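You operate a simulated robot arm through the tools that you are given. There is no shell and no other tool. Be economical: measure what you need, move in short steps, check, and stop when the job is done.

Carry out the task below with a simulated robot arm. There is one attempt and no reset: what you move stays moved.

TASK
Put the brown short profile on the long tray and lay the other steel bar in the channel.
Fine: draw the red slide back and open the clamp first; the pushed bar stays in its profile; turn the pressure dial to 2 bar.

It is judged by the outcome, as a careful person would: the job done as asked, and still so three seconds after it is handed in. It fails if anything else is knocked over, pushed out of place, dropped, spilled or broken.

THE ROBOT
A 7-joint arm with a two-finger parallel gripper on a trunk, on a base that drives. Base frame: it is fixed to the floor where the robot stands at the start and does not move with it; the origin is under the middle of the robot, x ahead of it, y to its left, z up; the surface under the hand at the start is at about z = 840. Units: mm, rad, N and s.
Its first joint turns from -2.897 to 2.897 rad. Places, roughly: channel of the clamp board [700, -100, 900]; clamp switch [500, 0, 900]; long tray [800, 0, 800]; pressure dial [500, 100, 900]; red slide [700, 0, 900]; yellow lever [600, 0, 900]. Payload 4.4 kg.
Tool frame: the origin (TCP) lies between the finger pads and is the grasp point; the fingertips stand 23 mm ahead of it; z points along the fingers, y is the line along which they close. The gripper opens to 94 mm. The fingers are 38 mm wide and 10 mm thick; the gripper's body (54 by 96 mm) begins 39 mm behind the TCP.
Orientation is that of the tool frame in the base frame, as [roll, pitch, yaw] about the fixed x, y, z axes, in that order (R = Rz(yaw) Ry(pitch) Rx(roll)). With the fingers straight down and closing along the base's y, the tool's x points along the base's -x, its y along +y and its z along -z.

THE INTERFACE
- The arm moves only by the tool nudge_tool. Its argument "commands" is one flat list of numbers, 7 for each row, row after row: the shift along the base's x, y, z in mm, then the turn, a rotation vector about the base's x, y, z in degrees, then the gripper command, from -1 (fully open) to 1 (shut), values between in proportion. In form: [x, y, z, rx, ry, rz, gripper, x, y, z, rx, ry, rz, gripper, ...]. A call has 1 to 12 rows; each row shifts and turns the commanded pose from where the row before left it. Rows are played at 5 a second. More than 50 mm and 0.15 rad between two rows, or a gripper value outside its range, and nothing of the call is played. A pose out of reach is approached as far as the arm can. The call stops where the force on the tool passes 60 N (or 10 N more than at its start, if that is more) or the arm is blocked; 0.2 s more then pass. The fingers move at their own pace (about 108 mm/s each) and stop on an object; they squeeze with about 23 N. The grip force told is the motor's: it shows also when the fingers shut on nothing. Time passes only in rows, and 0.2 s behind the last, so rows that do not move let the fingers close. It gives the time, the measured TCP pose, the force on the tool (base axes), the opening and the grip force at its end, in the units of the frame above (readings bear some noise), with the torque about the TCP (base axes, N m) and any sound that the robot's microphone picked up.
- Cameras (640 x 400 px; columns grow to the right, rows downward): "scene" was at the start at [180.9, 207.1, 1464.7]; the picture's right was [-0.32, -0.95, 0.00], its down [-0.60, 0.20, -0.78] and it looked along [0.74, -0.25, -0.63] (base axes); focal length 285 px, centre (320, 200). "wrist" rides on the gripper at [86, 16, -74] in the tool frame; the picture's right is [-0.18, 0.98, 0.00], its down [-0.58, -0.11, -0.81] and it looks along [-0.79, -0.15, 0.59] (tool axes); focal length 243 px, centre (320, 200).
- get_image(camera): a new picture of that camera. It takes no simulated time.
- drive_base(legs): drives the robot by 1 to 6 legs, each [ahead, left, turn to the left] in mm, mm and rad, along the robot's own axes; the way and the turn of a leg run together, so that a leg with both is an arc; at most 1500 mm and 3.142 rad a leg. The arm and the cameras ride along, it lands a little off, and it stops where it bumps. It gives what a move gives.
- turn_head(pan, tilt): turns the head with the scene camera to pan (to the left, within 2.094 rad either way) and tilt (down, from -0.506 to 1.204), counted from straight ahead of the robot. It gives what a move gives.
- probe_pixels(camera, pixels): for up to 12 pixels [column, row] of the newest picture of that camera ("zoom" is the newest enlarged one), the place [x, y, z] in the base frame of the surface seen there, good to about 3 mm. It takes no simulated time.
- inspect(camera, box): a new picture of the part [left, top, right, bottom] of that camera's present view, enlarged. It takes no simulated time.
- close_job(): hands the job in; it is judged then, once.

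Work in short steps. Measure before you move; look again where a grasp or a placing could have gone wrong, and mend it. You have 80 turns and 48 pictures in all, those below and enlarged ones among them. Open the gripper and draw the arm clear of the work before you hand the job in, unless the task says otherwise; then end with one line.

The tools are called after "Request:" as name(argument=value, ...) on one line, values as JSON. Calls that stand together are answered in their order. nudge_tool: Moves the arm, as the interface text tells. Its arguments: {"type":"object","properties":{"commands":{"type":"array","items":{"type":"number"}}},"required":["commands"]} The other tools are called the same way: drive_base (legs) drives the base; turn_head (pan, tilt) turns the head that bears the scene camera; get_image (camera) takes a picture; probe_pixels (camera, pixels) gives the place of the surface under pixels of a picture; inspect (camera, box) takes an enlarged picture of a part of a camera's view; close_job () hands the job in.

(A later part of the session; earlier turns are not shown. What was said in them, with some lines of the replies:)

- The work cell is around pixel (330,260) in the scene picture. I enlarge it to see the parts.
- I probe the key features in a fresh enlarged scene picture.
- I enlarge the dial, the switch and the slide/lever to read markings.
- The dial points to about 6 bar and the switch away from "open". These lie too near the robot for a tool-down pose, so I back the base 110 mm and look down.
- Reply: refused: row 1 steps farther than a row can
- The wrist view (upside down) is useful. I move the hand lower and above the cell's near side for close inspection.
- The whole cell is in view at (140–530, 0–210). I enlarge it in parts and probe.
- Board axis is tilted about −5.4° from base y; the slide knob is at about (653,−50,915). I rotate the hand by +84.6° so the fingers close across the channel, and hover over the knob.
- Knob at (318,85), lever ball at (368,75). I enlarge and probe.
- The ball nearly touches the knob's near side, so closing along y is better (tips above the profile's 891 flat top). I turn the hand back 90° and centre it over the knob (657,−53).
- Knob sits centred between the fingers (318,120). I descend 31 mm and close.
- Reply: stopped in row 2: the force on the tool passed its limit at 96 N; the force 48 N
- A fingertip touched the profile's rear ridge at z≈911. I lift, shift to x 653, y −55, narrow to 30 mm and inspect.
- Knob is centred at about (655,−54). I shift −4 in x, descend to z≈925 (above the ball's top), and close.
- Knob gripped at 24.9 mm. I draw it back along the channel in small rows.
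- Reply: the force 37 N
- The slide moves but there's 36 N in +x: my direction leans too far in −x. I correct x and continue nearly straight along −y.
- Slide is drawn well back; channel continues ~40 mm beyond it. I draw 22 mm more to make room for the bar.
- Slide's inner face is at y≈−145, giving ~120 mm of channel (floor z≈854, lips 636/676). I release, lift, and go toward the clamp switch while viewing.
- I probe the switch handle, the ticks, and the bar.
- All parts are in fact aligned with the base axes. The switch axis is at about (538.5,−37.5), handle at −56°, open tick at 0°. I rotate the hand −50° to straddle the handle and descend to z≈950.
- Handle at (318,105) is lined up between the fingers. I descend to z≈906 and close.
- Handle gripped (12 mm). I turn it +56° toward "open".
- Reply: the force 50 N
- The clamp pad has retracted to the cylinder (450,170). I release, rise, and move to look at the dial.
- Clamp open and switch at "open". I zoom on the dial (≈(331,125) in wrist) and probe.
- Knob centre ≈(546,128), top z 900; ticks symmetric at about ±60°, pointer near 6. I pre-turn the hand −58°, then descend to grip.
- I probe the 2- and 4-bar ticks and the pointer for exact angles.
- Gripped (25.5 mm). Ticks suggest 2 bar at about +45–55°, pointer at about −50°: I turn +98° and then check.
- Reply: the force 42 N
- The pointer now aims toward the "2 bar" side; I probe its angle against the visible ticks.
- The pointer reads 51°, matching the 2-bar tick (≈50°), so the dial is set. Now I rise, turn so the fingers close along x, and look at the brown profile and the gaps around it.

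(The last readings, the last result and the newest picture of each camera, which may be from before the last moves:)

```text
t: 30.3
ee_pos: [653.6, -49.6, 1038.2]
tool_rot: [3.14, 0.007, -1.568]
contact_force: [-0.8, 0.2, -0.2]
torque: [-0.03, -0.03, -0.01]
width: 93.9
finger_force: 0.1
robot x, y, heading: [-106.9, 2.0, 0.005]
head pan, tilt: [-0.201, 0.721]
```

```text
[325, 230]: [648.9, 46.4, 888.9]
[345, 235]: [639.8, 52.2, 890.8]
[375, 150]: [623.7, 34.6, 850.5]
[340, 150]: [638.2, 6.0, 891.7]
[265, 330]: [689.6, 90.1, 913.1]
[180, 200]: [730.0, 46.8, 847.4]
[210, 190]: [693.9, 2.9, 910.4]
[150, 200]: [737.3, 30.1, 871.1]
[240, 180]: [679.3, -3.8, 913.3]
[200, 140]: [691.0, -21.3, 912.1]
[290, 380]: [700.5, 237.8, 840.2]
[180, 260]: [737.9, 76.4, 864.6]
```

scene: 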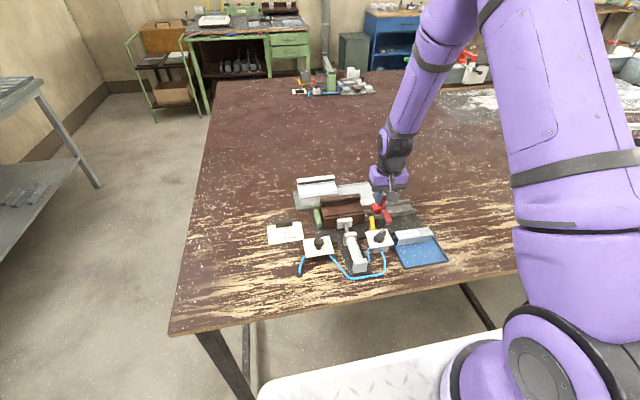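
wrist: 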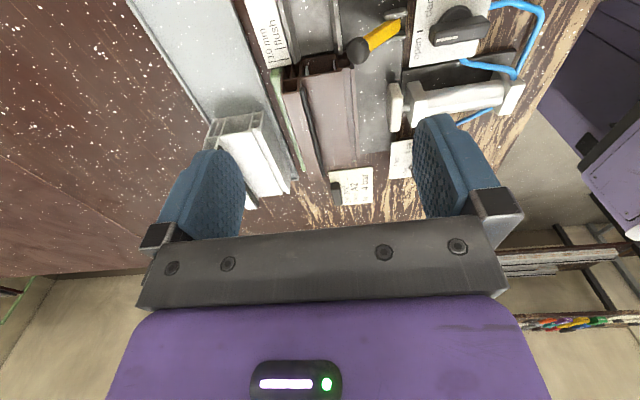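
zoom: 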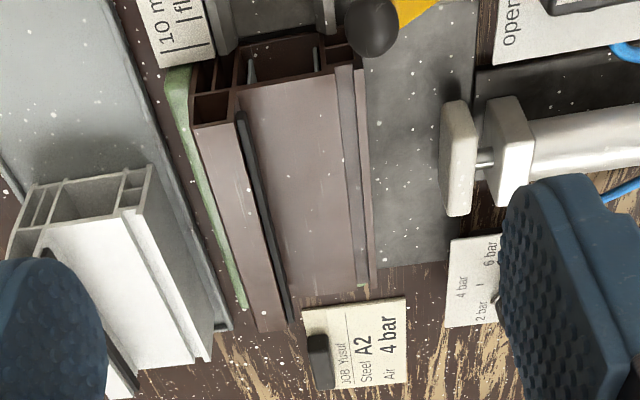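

The profile spans x≈628–696, y≈−22…91, top ridge 912, with a green fence (top ≈877) behind it and the retracted pad at x≈597 in front. I move over its middle (662,34) with 86 mm opening, and go down to z≈950 first.

Request:
nudge_tool(commands=[3, 40, 0, 0, 0, 0, -0.83, 5, 43.6, 0, 0, 0, 0, -0.83, 0, 0, -44, 0, 0, 0, -0.83, 0, 0, -44, 0, 0, 0, -0.83, 0, 0, 0, 0, 0, 0, -0.83])

Request:
inspect(camera="wrist", box=[200, 30, 440, 180])

Request:
probe_pixels(camera="zoom", pixels=[[250, 230], [215, 230], [235, 230], [400, 230], [420, 235], [410, 180], [230, 150], [210, 150], [390, 120], [200, 260], [100, 230], [130, 300]])

```text
t: 31.5
ee_pos: [662.0, 35.4, 949.4]
tool_rot: [3.139, 0.009, -1.571]
contact_force: [0.1, -0.4, -1.1]
torque: [-0.01, -0.01, -0.01]
width: 86.0
finger_force: 0.0
robot x, y, heading: [-109.3, -2.8, 0.003]
head pan, tilt: [-0.201, 0.721]
```

```text
2.67 times, centred on (320, 105) of wrist
```

zoom: 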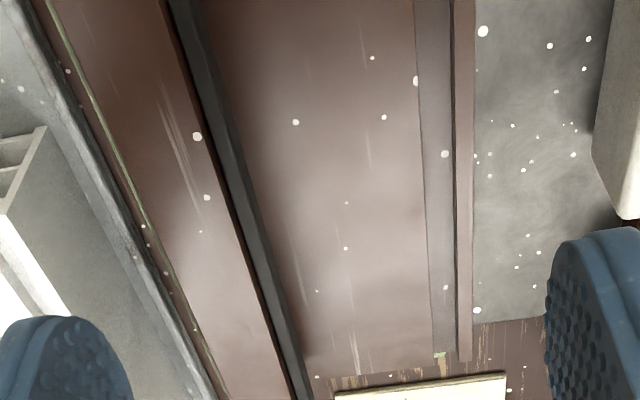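

```text
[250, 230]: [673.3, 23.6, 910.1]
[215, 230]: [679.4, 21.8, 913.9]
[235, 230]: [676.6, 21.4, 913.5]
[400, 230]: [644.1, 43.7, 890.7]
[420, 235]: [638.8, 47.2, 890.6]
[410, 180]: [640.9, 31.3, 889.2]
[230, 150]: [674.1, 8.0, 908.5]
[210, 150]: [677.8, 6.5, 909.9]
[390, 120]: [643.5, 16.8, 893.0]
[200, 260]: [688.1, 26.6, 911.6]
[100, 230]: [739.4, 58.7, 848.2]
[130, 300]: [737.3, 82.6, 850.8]
```

Rear edge ≈693.5, front ≈629, so the hand is centred. I descend to z≈904 (tips above the fence) and close.

Request:
nudge_tool(commands=[0, 0, -20, 0, 0, 0, -0.83, 0, 0, -15, 0, 0, 0, -0.83, 0, 0, -10, 0, 0, 0, -0.83, 0, 0, 0, 0, 0, 0, 1, 0, 0, 0, 0, 0, 0, 1, 0, 0, 0, 0, 0, 0, 1])

```text
t: 32.9
ee_pos: [660.9, 33.9, 904.1]
tool_rot: [3.14, 0.007, -1.57]
contact_force: [-0.1, -0.3, -1.9]
torque: [0.0, 0.03, -0.02]
width: 69.8
finger_force: 23.2
robot x, y, heading: [-107.4, -1.7, -0.002]
head pan, tilt: [-0.201, 0.721]
```

Gripped at 69.8 mm. I lift a little and check.

Request:
nudge_tool(commands=[0, 0, 4, 0, 0, 0, 1, 0, 0, 8, 0, 0, 0, 1, 0, 0, 10, 0, 0, 0, 1, 0, 0, 0, 0, 0, 0, 1])

Request:
inspect(camera="scene", box=[280, 140, 460, 260])

Request:
probe_pixels(camera="zoom", pixels=[[350, 140], [400, 190], [380, 200], [330, 150], [240, 160], [310, 200]])

```text
t: 33.9
ee_pos: [662.1, 33.1, 926.9]
tool_rot: [3.138, 0.009, -1.571]
contact_force: [-5.1, 0.3, -2.0]
torque: [-0.05, 0.26, -0.29]
width: 69.6
finger_force: 23.0
robot x, y, heading: [-109.0, 1.8, -0.004]
head pan, tilt: [-0.201, 0.721]
```

```text
3.33 times, centred on (370, 200) of scene
```

zoom: 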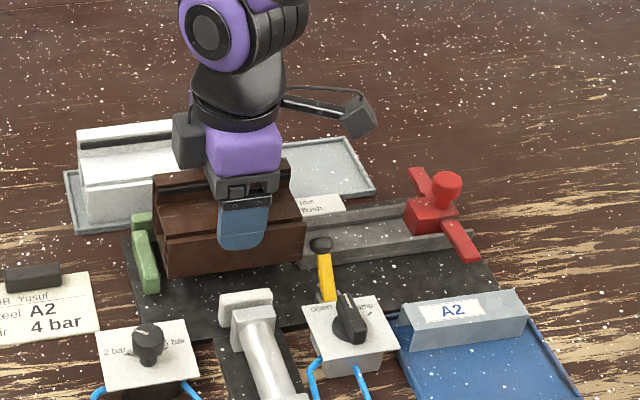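

```text
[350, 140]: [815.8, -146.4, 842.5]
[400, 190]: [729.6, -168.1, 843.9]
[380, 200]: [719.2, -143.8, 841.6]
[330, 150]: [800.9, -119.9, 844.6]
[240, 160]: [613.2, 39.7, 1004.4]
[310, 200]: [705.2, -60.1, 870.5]
```

The profile is up and level (small weight). I lift clear of the fence and carry it above the tray's free part, then look.

Request:
nudge_tool(commands=[0, 0, 15, 0, 0, 0, 1, 0, 0, 15, 0, 0, 0, 1, 0, 0, 15, 0, 0, 0, 1, 15, -15, 0, 0, 0, 0, 1, 20, -15, 0, 0, 0, 0, 1, 20, -15, 0, 0, 0, 0, 1, 20, -15, 0, 0, 0, 0, 1, 20, -15, 0, 0, 0, 0, 1, 13, -8, 0, 0, 0, 0, 1, 0, 0, 0, 0, 0, 0, 1])

Request:
get_image(camera="wrist")

Request:
probe_pixels(camera="wrist", pixels=[[210, 20], [400, 20], [240, 60], [390, 60], [300, 20], [220, 100], [400, 100]])

```text
t: 36.1
ee_pos: [770.4, -50.9, 973.2]
tool_rot: [3.141, 0.008, -1.57]
contact_force: [-0.2, 0.5, -2.5]
torque: [0.02, 0.03, 0.01]
width: 69.6
finger_force: 23.3
robot x, y, heading: [-110.5, 1.4, 0.004]
head pan, tilt: [-0.201, 0.721]
```

```text
10 pictures are left
```

wrist: 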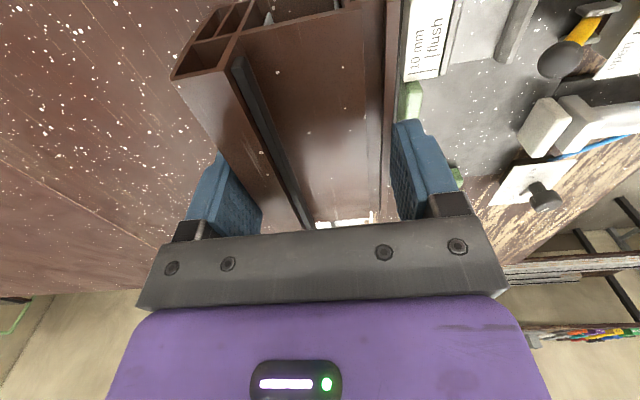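

```text
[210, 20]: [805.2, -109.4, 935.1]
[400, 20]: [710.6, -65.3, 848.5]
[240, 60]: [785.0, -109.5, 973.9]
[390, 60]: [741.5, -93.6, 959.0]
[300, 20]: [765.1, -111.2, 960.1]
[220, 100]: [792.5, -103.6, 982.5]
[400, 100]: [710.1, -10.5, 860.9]
```

The tray is hidden under the load in this view; I use the scene camera to measure the tray's lips.

Request:
inspect(camera="scene", box=[290, 165, 400, 235])

```text
5.71 times, centred on (345, 200) of scene
```

zoom: 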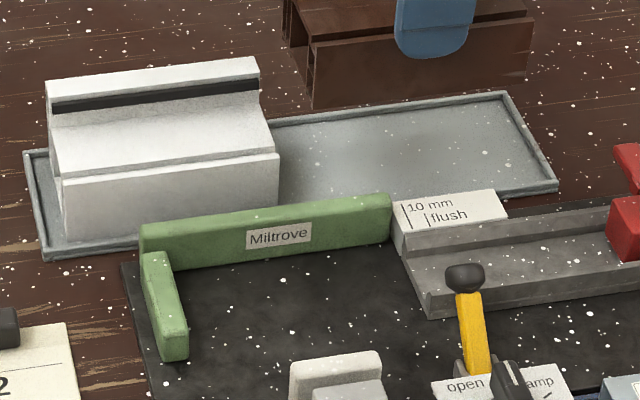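

Tray fully visible. I probe its lips, the white profile and the tray floor.

Request:
probe_pixels(camera="zoom", pixels=[[555, 186], [530, 190], [504, 95], [470, 103], [538, 160], [550, 180], [45, 253], [28, 155], [278, 175], [65, 220], [400, 118], [450, 150]])

Request:
probe_pixels(camera="zoom", pixels=[[270, 210], [278, 155], [258, 90], [275, 120], [520, 185], [522, 192], [340, 112], [340, 107], [480, 98], [480, 103], [130, 240], [130, 248]])

```text
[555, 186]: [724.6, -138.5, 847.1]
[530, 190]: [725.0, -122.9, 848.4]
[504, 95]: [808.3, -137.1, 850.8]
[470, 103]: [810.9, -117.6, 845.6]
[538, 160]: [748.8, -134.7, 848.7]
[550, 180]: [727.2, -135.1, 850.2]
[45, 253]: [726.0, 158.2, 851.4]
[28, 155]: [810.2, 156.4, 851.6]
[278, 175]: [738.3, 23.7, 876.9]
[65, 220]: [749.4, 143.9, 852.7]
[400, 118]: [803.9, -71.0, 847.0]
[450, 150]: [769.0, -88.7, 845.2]
```

```text
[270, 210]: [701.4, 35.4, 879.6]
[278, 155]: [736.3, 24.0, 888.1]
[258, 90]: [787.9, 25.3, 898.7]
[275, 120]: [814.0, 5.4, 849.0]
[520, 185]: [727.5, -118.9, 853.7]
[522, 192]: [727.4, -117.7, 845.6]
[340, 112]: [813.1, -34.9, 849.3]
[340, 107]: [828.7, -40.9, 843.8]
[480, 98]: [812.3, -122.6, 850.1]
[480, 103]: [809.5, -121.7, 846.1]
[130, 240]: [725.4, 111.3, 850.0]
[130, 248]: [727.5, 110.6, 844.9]
```

Tray inner span is x 729–809, y −135…24 free; the load (69.6 wide, centred at 770) fits. I lower to just above the floor (expected TCP ≈901).

Request:
nudge_tool(commands=[-1, -4, -15, 0, 0, 0, 1, 0, 0, -18, 0, 0, 0, 1, 0, 0, -16, 0, 0, 0, 1, 0, 0, -12, 0, 0, 0, 1, 0, 0, -6, 0, 0, 0, 1, 0, 0, 0, 0, 0, 0, 1])

```text
t: 37.5
ee_pos: [770.3, -53.8, 904.2]
tool_rot: [3.139, 0.008, -1.574]
contact_force: [0.0, -0.5, -1.9]
torque: [0.02, -0.05, -0.02]
width: 69.4
finger_force: 23.0
robot x, y, heading: [-110.2, -0.3, -0.0]
head pan, tilt: [-0.201, 0.721]
```

No contact yet, still clear of the lips. I lower in 1 mm rows.

Request:
nudge_tool(commands=[0, 0, -1.5, 0, 0, 0, 1, 0, 0, -1, 0, 0, 0, 1, 0, 0, 0, 0, 0, 0, 1])

Request:
nudge_tool(commands=[0, 0, -1, 0, 0, 0, 1, 0, 0, 0, 0, 0, 0, 1])

```text
t: 38.3
ee_pos: [770.1, -54.6, 901.4]
tool_rot: [3.141, 0.008, -1.571]
contact_force: [0.0, 0.5, -3.2]
torque: [-0.01, 0.01, 0.03]
width: 69.8
finger_force: 22.7
robot x, y, heading: [-107.9, -0.8, -0.0]
head pan, tilt: [-0.201, 0.721]
```

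```text
t: 38.9
ee_pos: [768.8, -53.9, 900.8]
tool_rot: [3.139, 0.008, -1.572]
contact_force: [-0.4, 0.7, -2.7]
torque: [-0.02, 0.01, 0.02]
width: 69.9
finger_force: 23.1
robot x, y, heading: [-107.5, 0.6, 0.004]
head pan, tilt: [-0.201, 0.721]
```

Request:
nudge_tool(commands=[0, 0, -1, 0, 0, 0, 1, 0, 0, -1, 0, 0, 0, 1, 0, 0, 0, 0, 0, 0, 1])

Request:
inspect(camera="scene", box=[290, 165, 400, 235])

```text
t: 39.7
ee_pos: [769.2, -53.6, 899.9]
tool_rot: [-3.14, 0.009, -1.571]
contact_force: [-1.3, -1.6, 13.6]
torque: [-0.15, 0.5, -0.01]
width: 70.0
finger_force: 22.6
robot x, y, heading: [-106.5, 0.5, 0.001]
head pan, tilt: [-0.201, 0.721]
```

```text
5.71 times, centred on (345, 200) of scene
```

zoom: 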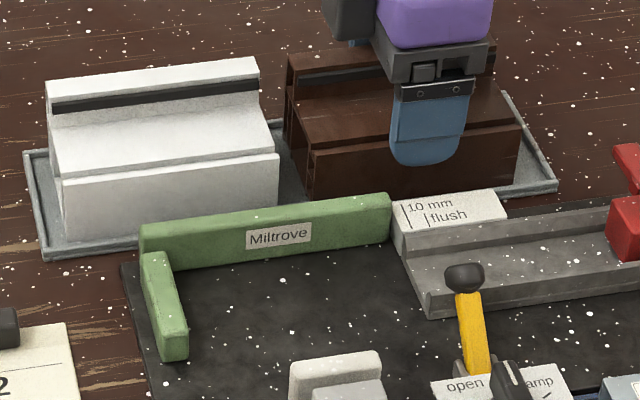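

The profile rests in the tray, inside the lips. I release and rise.

Request:
nudge_tool(commands=[0, 0, 0, 0, 0, 0, -0.7, 0, 0, 0, 0, 0, 0, -0.7, 0, 0, 20, 0, 0, 0, -0.7, 0, 0, 40, 0, 0, 0, -0.7, 0, 0, 45, 0, 0, 0, -0.7, -40, -5, 25, 0, 0, 0, -0.7, -48, -10, 0, 0, 0, 0, -0.7, -48, -10, 0, 0, 0, 0, -0.7, -48, -10, 0, 0, 0, 0, -0.7, -38, -15, 0, 0, 0, 0, -0.7, 0, -36, 0, 0, 0, 0, -0.7])

Request:
get_image(camera="wrist")

Request:
probe_pixels(camera="wrist", pixels=[[320, 100], [300, 120], [340, 120], [310, 90], [330, 140]])

```text
t: 42.1
ee_pos: [547.6, -139.9, 1028.6]
tool_rot: [3.14, 0.009, -1.568]
contact_force: [0.6, 0.1, -0.2]
torque: [-0.03, 0.02, 0.01]
width: 79.9
finger_force: 0.1
robot x, y, heading: [-108.1, -2.3, 0.005]
head pan, tilt: [-0.201, 0.721]
```

```text
7 pictures are left
```

wrist: 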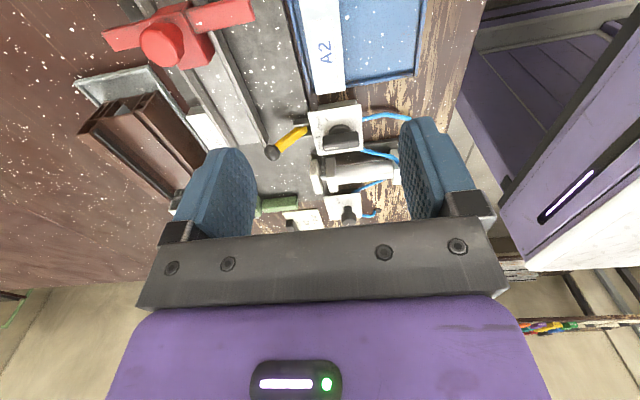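

```text
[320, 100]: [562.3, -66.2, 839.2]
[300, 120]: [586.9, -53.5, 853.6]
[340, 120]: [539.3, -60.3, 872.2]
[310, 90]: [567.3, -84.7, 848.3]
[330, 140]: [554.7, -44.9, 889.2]
```

Request:
probe_pixels(camera="wrist", pixels=[[312, 85], [343, 85], [304, 50], [341, 50], [298, 10], [340, 10], [328, 92], [316, 93], [299, 45], [346, 50], [346, 85], [308, 92]])

Request:
inspect(camera="wrist", box=[200, 0, 400, 140])

```text
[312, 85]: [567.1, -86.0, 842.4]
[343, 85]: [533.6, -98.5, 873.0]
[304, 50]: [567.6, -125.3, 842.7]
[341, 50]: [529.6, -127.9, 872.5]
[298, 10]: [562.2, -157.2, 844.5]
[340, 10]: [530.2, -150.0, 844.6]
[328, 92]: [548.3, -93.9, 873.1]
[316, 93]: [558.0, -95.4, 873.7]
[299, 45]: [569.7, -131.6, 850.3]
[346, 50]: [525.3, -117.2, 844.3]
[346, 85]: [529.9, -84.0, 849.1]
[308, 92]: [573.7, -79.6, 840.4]
```

```text
2.86 times, centred on (300, 70) of wrist
```

zoom: 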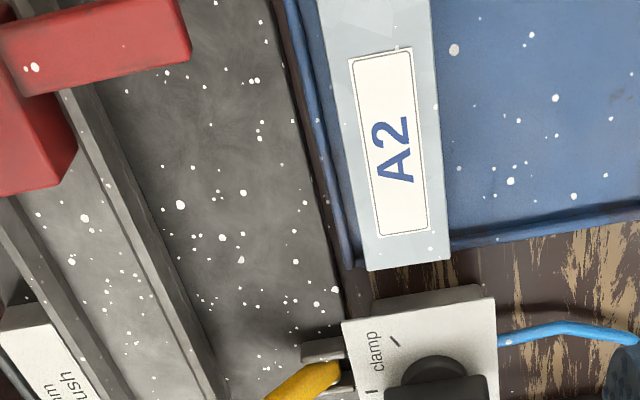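

Bar spans x≈530–559, y≈−92…−192, top z 873. I centre at x 544.5, open 50 mm, descend so tips stay above the tray lip, and grip its middle.

Request:
nudge_tool(commands=[-3, -2, -40, 0, 0, 0, -0.06, 0, 0, -45, 0, 0, 0, -0.06, 0, 0, -35, 0, 0, 0, -0.06, 0, 0, -15, 0, 0, 0, -0.06, 0, 0, -11.5, 0, 0, 0, -0.06, 0, 0, 0, 0, 0, 0, -0.06, 0, 0, 0, 0, 0, 0, 1, 0, 0, 0, 0, 0, 0, 1])

```text
t: 43.9
ee_pos: [544.9, -143.4, 882.5]
tool_rot: [3.139, 0.008, -1.571]
contact_force: [-0.1, 0.0, 0.0]
torque: [0.02, 0.0, 0.03]
width: 29.7
finger_force: 22.9
robot x, y, heading: [-109.0, 1.3, 0.002]
head pan, tilt: [-0.201, 0.721]
```

Gripped at 29.7 mm. Before moving I probe the channel cross-section in the stored enlarged wrist view.

Request:
probe_pixels(camera="zoom", pixels=[[80, 340], [60, 300], [75, 300], [90, 300], [120, 300], [150, 300], [165, 300], [172, 300], [180, 300], [188, 300], [200, 300], [35, 300]])

Request:
nudge_tool(commands=[0, 0, 5, 0, 0, 0, 1, 0, 0, 25, 0, 0, 0, 1, 0, 0, 40, 0, 0, 0, 1, 20, 5, 10, 0, 0, 0, 1, 25, 10, 0, 0, 0, 0, 1, 25, 10, 0, 0, 0, 0, 1, 25, 10, 0, 0, 0, 0, 1, 16, 10, 0, 0, 0, 0, 1, 0, 9, 0, 0, 0, 0, 1, 0, 0, 0, 0, 0, 0, 1])

Request:
get_image(camera="wrist")

```text
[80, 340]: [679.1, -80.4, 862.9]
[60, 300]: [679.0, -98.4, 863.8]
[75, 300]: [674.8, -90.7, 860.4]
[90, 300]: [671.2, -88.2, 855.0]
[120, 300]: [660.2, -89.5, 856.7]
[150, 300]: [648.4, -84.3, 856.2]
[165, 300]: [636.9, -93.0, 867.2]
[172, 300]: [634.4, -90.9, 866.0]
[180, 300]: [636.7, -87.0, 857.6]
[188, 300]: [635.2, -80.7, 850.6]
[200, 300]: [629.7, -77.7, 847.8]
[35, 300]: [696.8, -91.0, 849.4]
```

```text
t: 46.1
ee_pos: [655.9, -87.4, 961.1]
tool_rot: [3.141, 0.009, -1.57]
contact_force: [-0.3, -0.6, -1.7]
torque: [0.0, 0.0, 0.0]
width: 30.1
finger_force: 22.8
robot x, y, heading: [-106.4, 0.6, 0.005]
head pan, tilt: [-0.201, 0.721]
```

```text
5 pictures are left
```

wrist: 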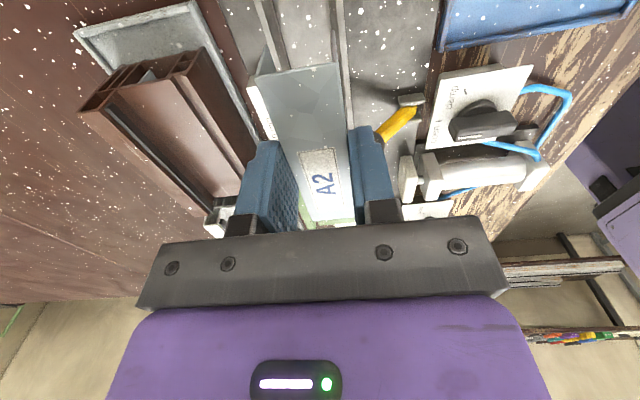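

I probe the bar's end and the channel lips just beyond it.

Request:
probe_pixels(camera="wrist", pixels=[[258, 85], [334, 72], [268, 20], [276, 20], [284, 40], [333, 20], [337, 30], [328, 40], [300, 30], [343, 30], [320, 215], [352, 214]])

```text
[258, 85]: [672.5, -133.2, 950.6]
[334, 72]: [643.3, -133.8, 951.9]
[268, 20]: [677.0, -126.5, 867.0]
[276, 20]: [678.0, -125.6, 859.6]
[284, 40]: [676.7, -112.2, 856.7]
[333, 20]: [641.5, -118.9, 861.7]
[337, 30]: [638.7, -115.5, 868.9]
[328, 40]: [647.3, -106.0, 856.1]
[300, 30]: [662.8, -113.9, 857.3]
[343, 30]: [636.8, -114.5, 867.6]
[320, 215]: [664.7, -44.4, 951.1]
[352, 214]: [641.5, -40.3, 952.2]
```

Bar spans x 642.5–672.5 above channel inner span ≈640–677, y −134…−38 clear of the slide (−145). I shift +1 mm and lower to just above the lips, then into it.

Request:
nudge_tool(commands=[1, 0, -20, 0, 0, 0, 1, 0, 0, -20, 0, 0, 0, 1, 0, 0, -12, 0, 0, 0, 1, 0, 0, -6, 0, 0, 0, 1, 0, 0, -4, 0, 0, 0, 1, 0, 0, -2, 0, 0, 0, 1, 0, 0, 0, 0, 0, 0, 1])

```text
t: 47.7
ee_pos: [657.5, -87.2, 898.3]
tool_rot: [3.141, 0.009, -1.57]
contact_force: [13.8, -0.4, 2.3]
torque: [0.0, -0.46, -0.35]
width: 29.6
finger_force: 23.2
robot x, y, heading: [-107.0, 0.1, -0.001]
head pan, tilt: [-0.201, 0.721]
```

There's 14 N pushing toward +x, so the bar touches the front lip; I ease +1.5 mm in x.

Request:
nudge_tool(commands=[1.5, 0, 0, 0, 0, 0, 1, 0, 0, 0, 0, 0, 0, 1])

Request:
inspect(camera="wrist", box=[220, 20, 420, 160])

Request:
probe_pixels(camera="zoom", pixels=[[130, 180], [220, 180], [320, 180], [120, 100], [320, 100]])

```text
t: 48.3
ee_pos: [657.8, -87.8, 897.9]
tool_rot: [3.139, 0.009, -1.572]
contact_force: [6.1, 0.3, -1.9]
torque: [0.02, -0.28, -0.33]
width: 29.8
finger_force: 23.4
robot x, y, heading: [-107.6, 2.1, -0.005]
head pan, tilt: [-0.201, 0.721]
```

```text
2.86 times, centred on (320, 90) of wrist
```

zoom: 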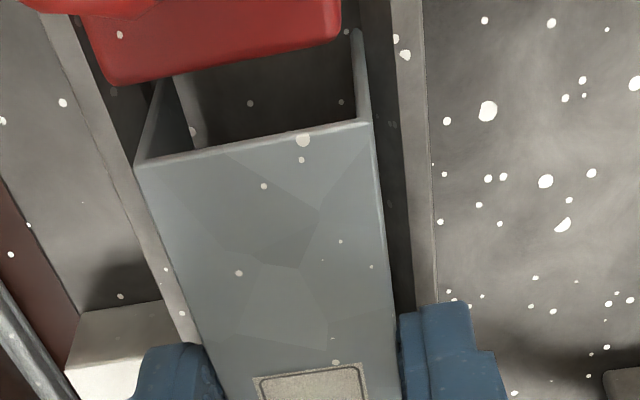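

```text
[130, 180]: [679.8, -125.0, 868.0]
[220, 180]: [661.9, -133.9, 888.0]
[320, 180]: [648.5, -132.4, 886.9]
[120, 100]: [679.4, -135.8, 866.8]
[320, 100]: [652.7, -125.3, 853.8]
```

The bar sits between the lips, ~3 mm above the floor, clear of the slide. I lower the rest in 1 mm rows.

Request:
nudge_tool(commands=[0.5, 0, -1, 0, 0, 0, 1, 0, 0, -1, 0, 0, 0, 1, 0, 0, 0, 0, 0, 0, 1])

Request:
nudge_tool(commands=[0, 0, -1, 0, 0, 0, 1, 0, 0, 0, 0, 0, 0, 1])

```text
t: 49.1
ee_pos: [659.1, -88.5, 896.3]
tool_rot: [3.139, 0.007, -1.571]
contact_force: [1.0, 0.4, -0.9]
torque: [-0.02, -0.02, -0.02]
width: 29.7
finger_force: 22.9
robot x, y, heading: [-109.5, 2.9, 0.003]
head pan, tilt: [-0.201, 0.721]
```

```text
t: 49.7
ee_pos: [659.0, -89.2, 894.9]
tool_rot: [3.14, 0.009, -1.57]
contact_force: [0.3, 0.6, -0.7]
torque: [0.01, -0.01, 0.01]
width: 29.6
finger_force: 22.7
robot x, y, heading: [-109.6, -0.7, -0.0]
head pan, tilt: [-0.201, 0.721]
```

Request:
nudge_tool(commands=[0, 0, -1, 0, 0, 0, 1, 0, 0, -1, 0, 0, 0, 1, 0, 0, 0, 0, 0, 0, 1])

```text
t: 50.5
ee_pos: [659.0, -89.4, 893.4]
tool_rot: [3.141, 0.01, -1.57]
contact_force: [0.3, -0.1, -0.9]
torque: [0.01, -0.04, 0.03]
width: 29.6
finger_force: 22.8
robot x, y, heading: [-106.4, -0.7, 0.002]
head pan, tilt: [-0.201, 0.721]
```

Request:
nudge_tool(commands=[0, 0, -1, 0, 0, 0, 1, 0, 0, 0, 0, 0, 0, 1, 0, 0, -1, 0, 0, 0, 1, 0, 0, 0, 0, 0, 0, 1])

```text
t: 51.5
ee_pos: [659.2, -87.8, 892.1]
tool_rot: [3.142, 0.007, -1.57]
contact_force: [-1.0, -2.1, 18.4]
torque: [-0.04, 0.02, -0.02]
width: 29.8
finger_force: 23.0
robot x, y, heading: [-105.7, -1.8, 0.001]
head pan, tilt: [-0.201, 0.721]
```

The bar is down on the channel floor (18 N). I release to about 48 mm, rise, draw the arm clear to the right, and look.

Request:
nudge_tool(commands=[0, 0, 0, 0, 0, 0, 0.1, 0, 0, 0, 0, 0, 0, 0.1, 0, 0, 20, 0, 0, 0, 0.1, 0, 0, 45, 0, 0, 0, 0, 0, 0, 45, 0, 0, 0, -0.5, 0, -20, 40, 0, 0, 0, -1, 0, -45, 15, 0, 0, 0, -1, 0, -45, 0, 0, 0, 0, -1, 0, -45, 0, 0, 0, 0, -1, 0, -40, 0, 0, 0, 0, -1])

Request:
inspect(camera="scene", box=[280, 165, 460, 280])

Request:
inspect(camera="scene", box=[295, 225, 343, 265])

```text
t: 53.7
ee_pos: [657.5, -284.5, 1057.1]
tool_rot: [3.141, 0.01, -1.568]
contact_force: [0.9, 0.3, 0.8]
torque: [-0.05, 0.04, 0.0]
width: 94.1
finger_force: 0.0
robot x, y, heading: [-112.3, 1.7, 0.003]
head pan, tilt: [-0.201, 0.721]
```

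```text
3.48 times, centred on (370, 222) of scene
```

zoom: 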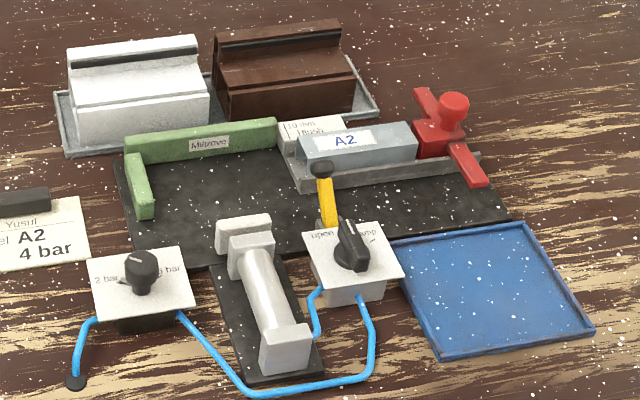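

```text
10.00 times, centred on (319, 245) of scene
```

zoom: 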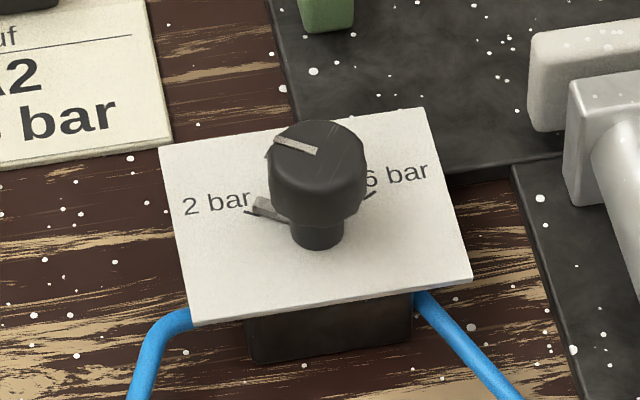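

Everything is in place: brown profile in the tray with its bar, A2 bar in the channel, slide back, clamp open, dial at 2 bar, arm clear. I hand in.

Request:
close_job()

```text
The job is handed in.
```

The job is handed in: the brown profile is on the long tray with its bar inside, and the A2 bar lies in the channel. The red slide is drawn back, the clamp is open and the dial is at 2 bar. The job card says 4 bar, but I followed your 2 bar.
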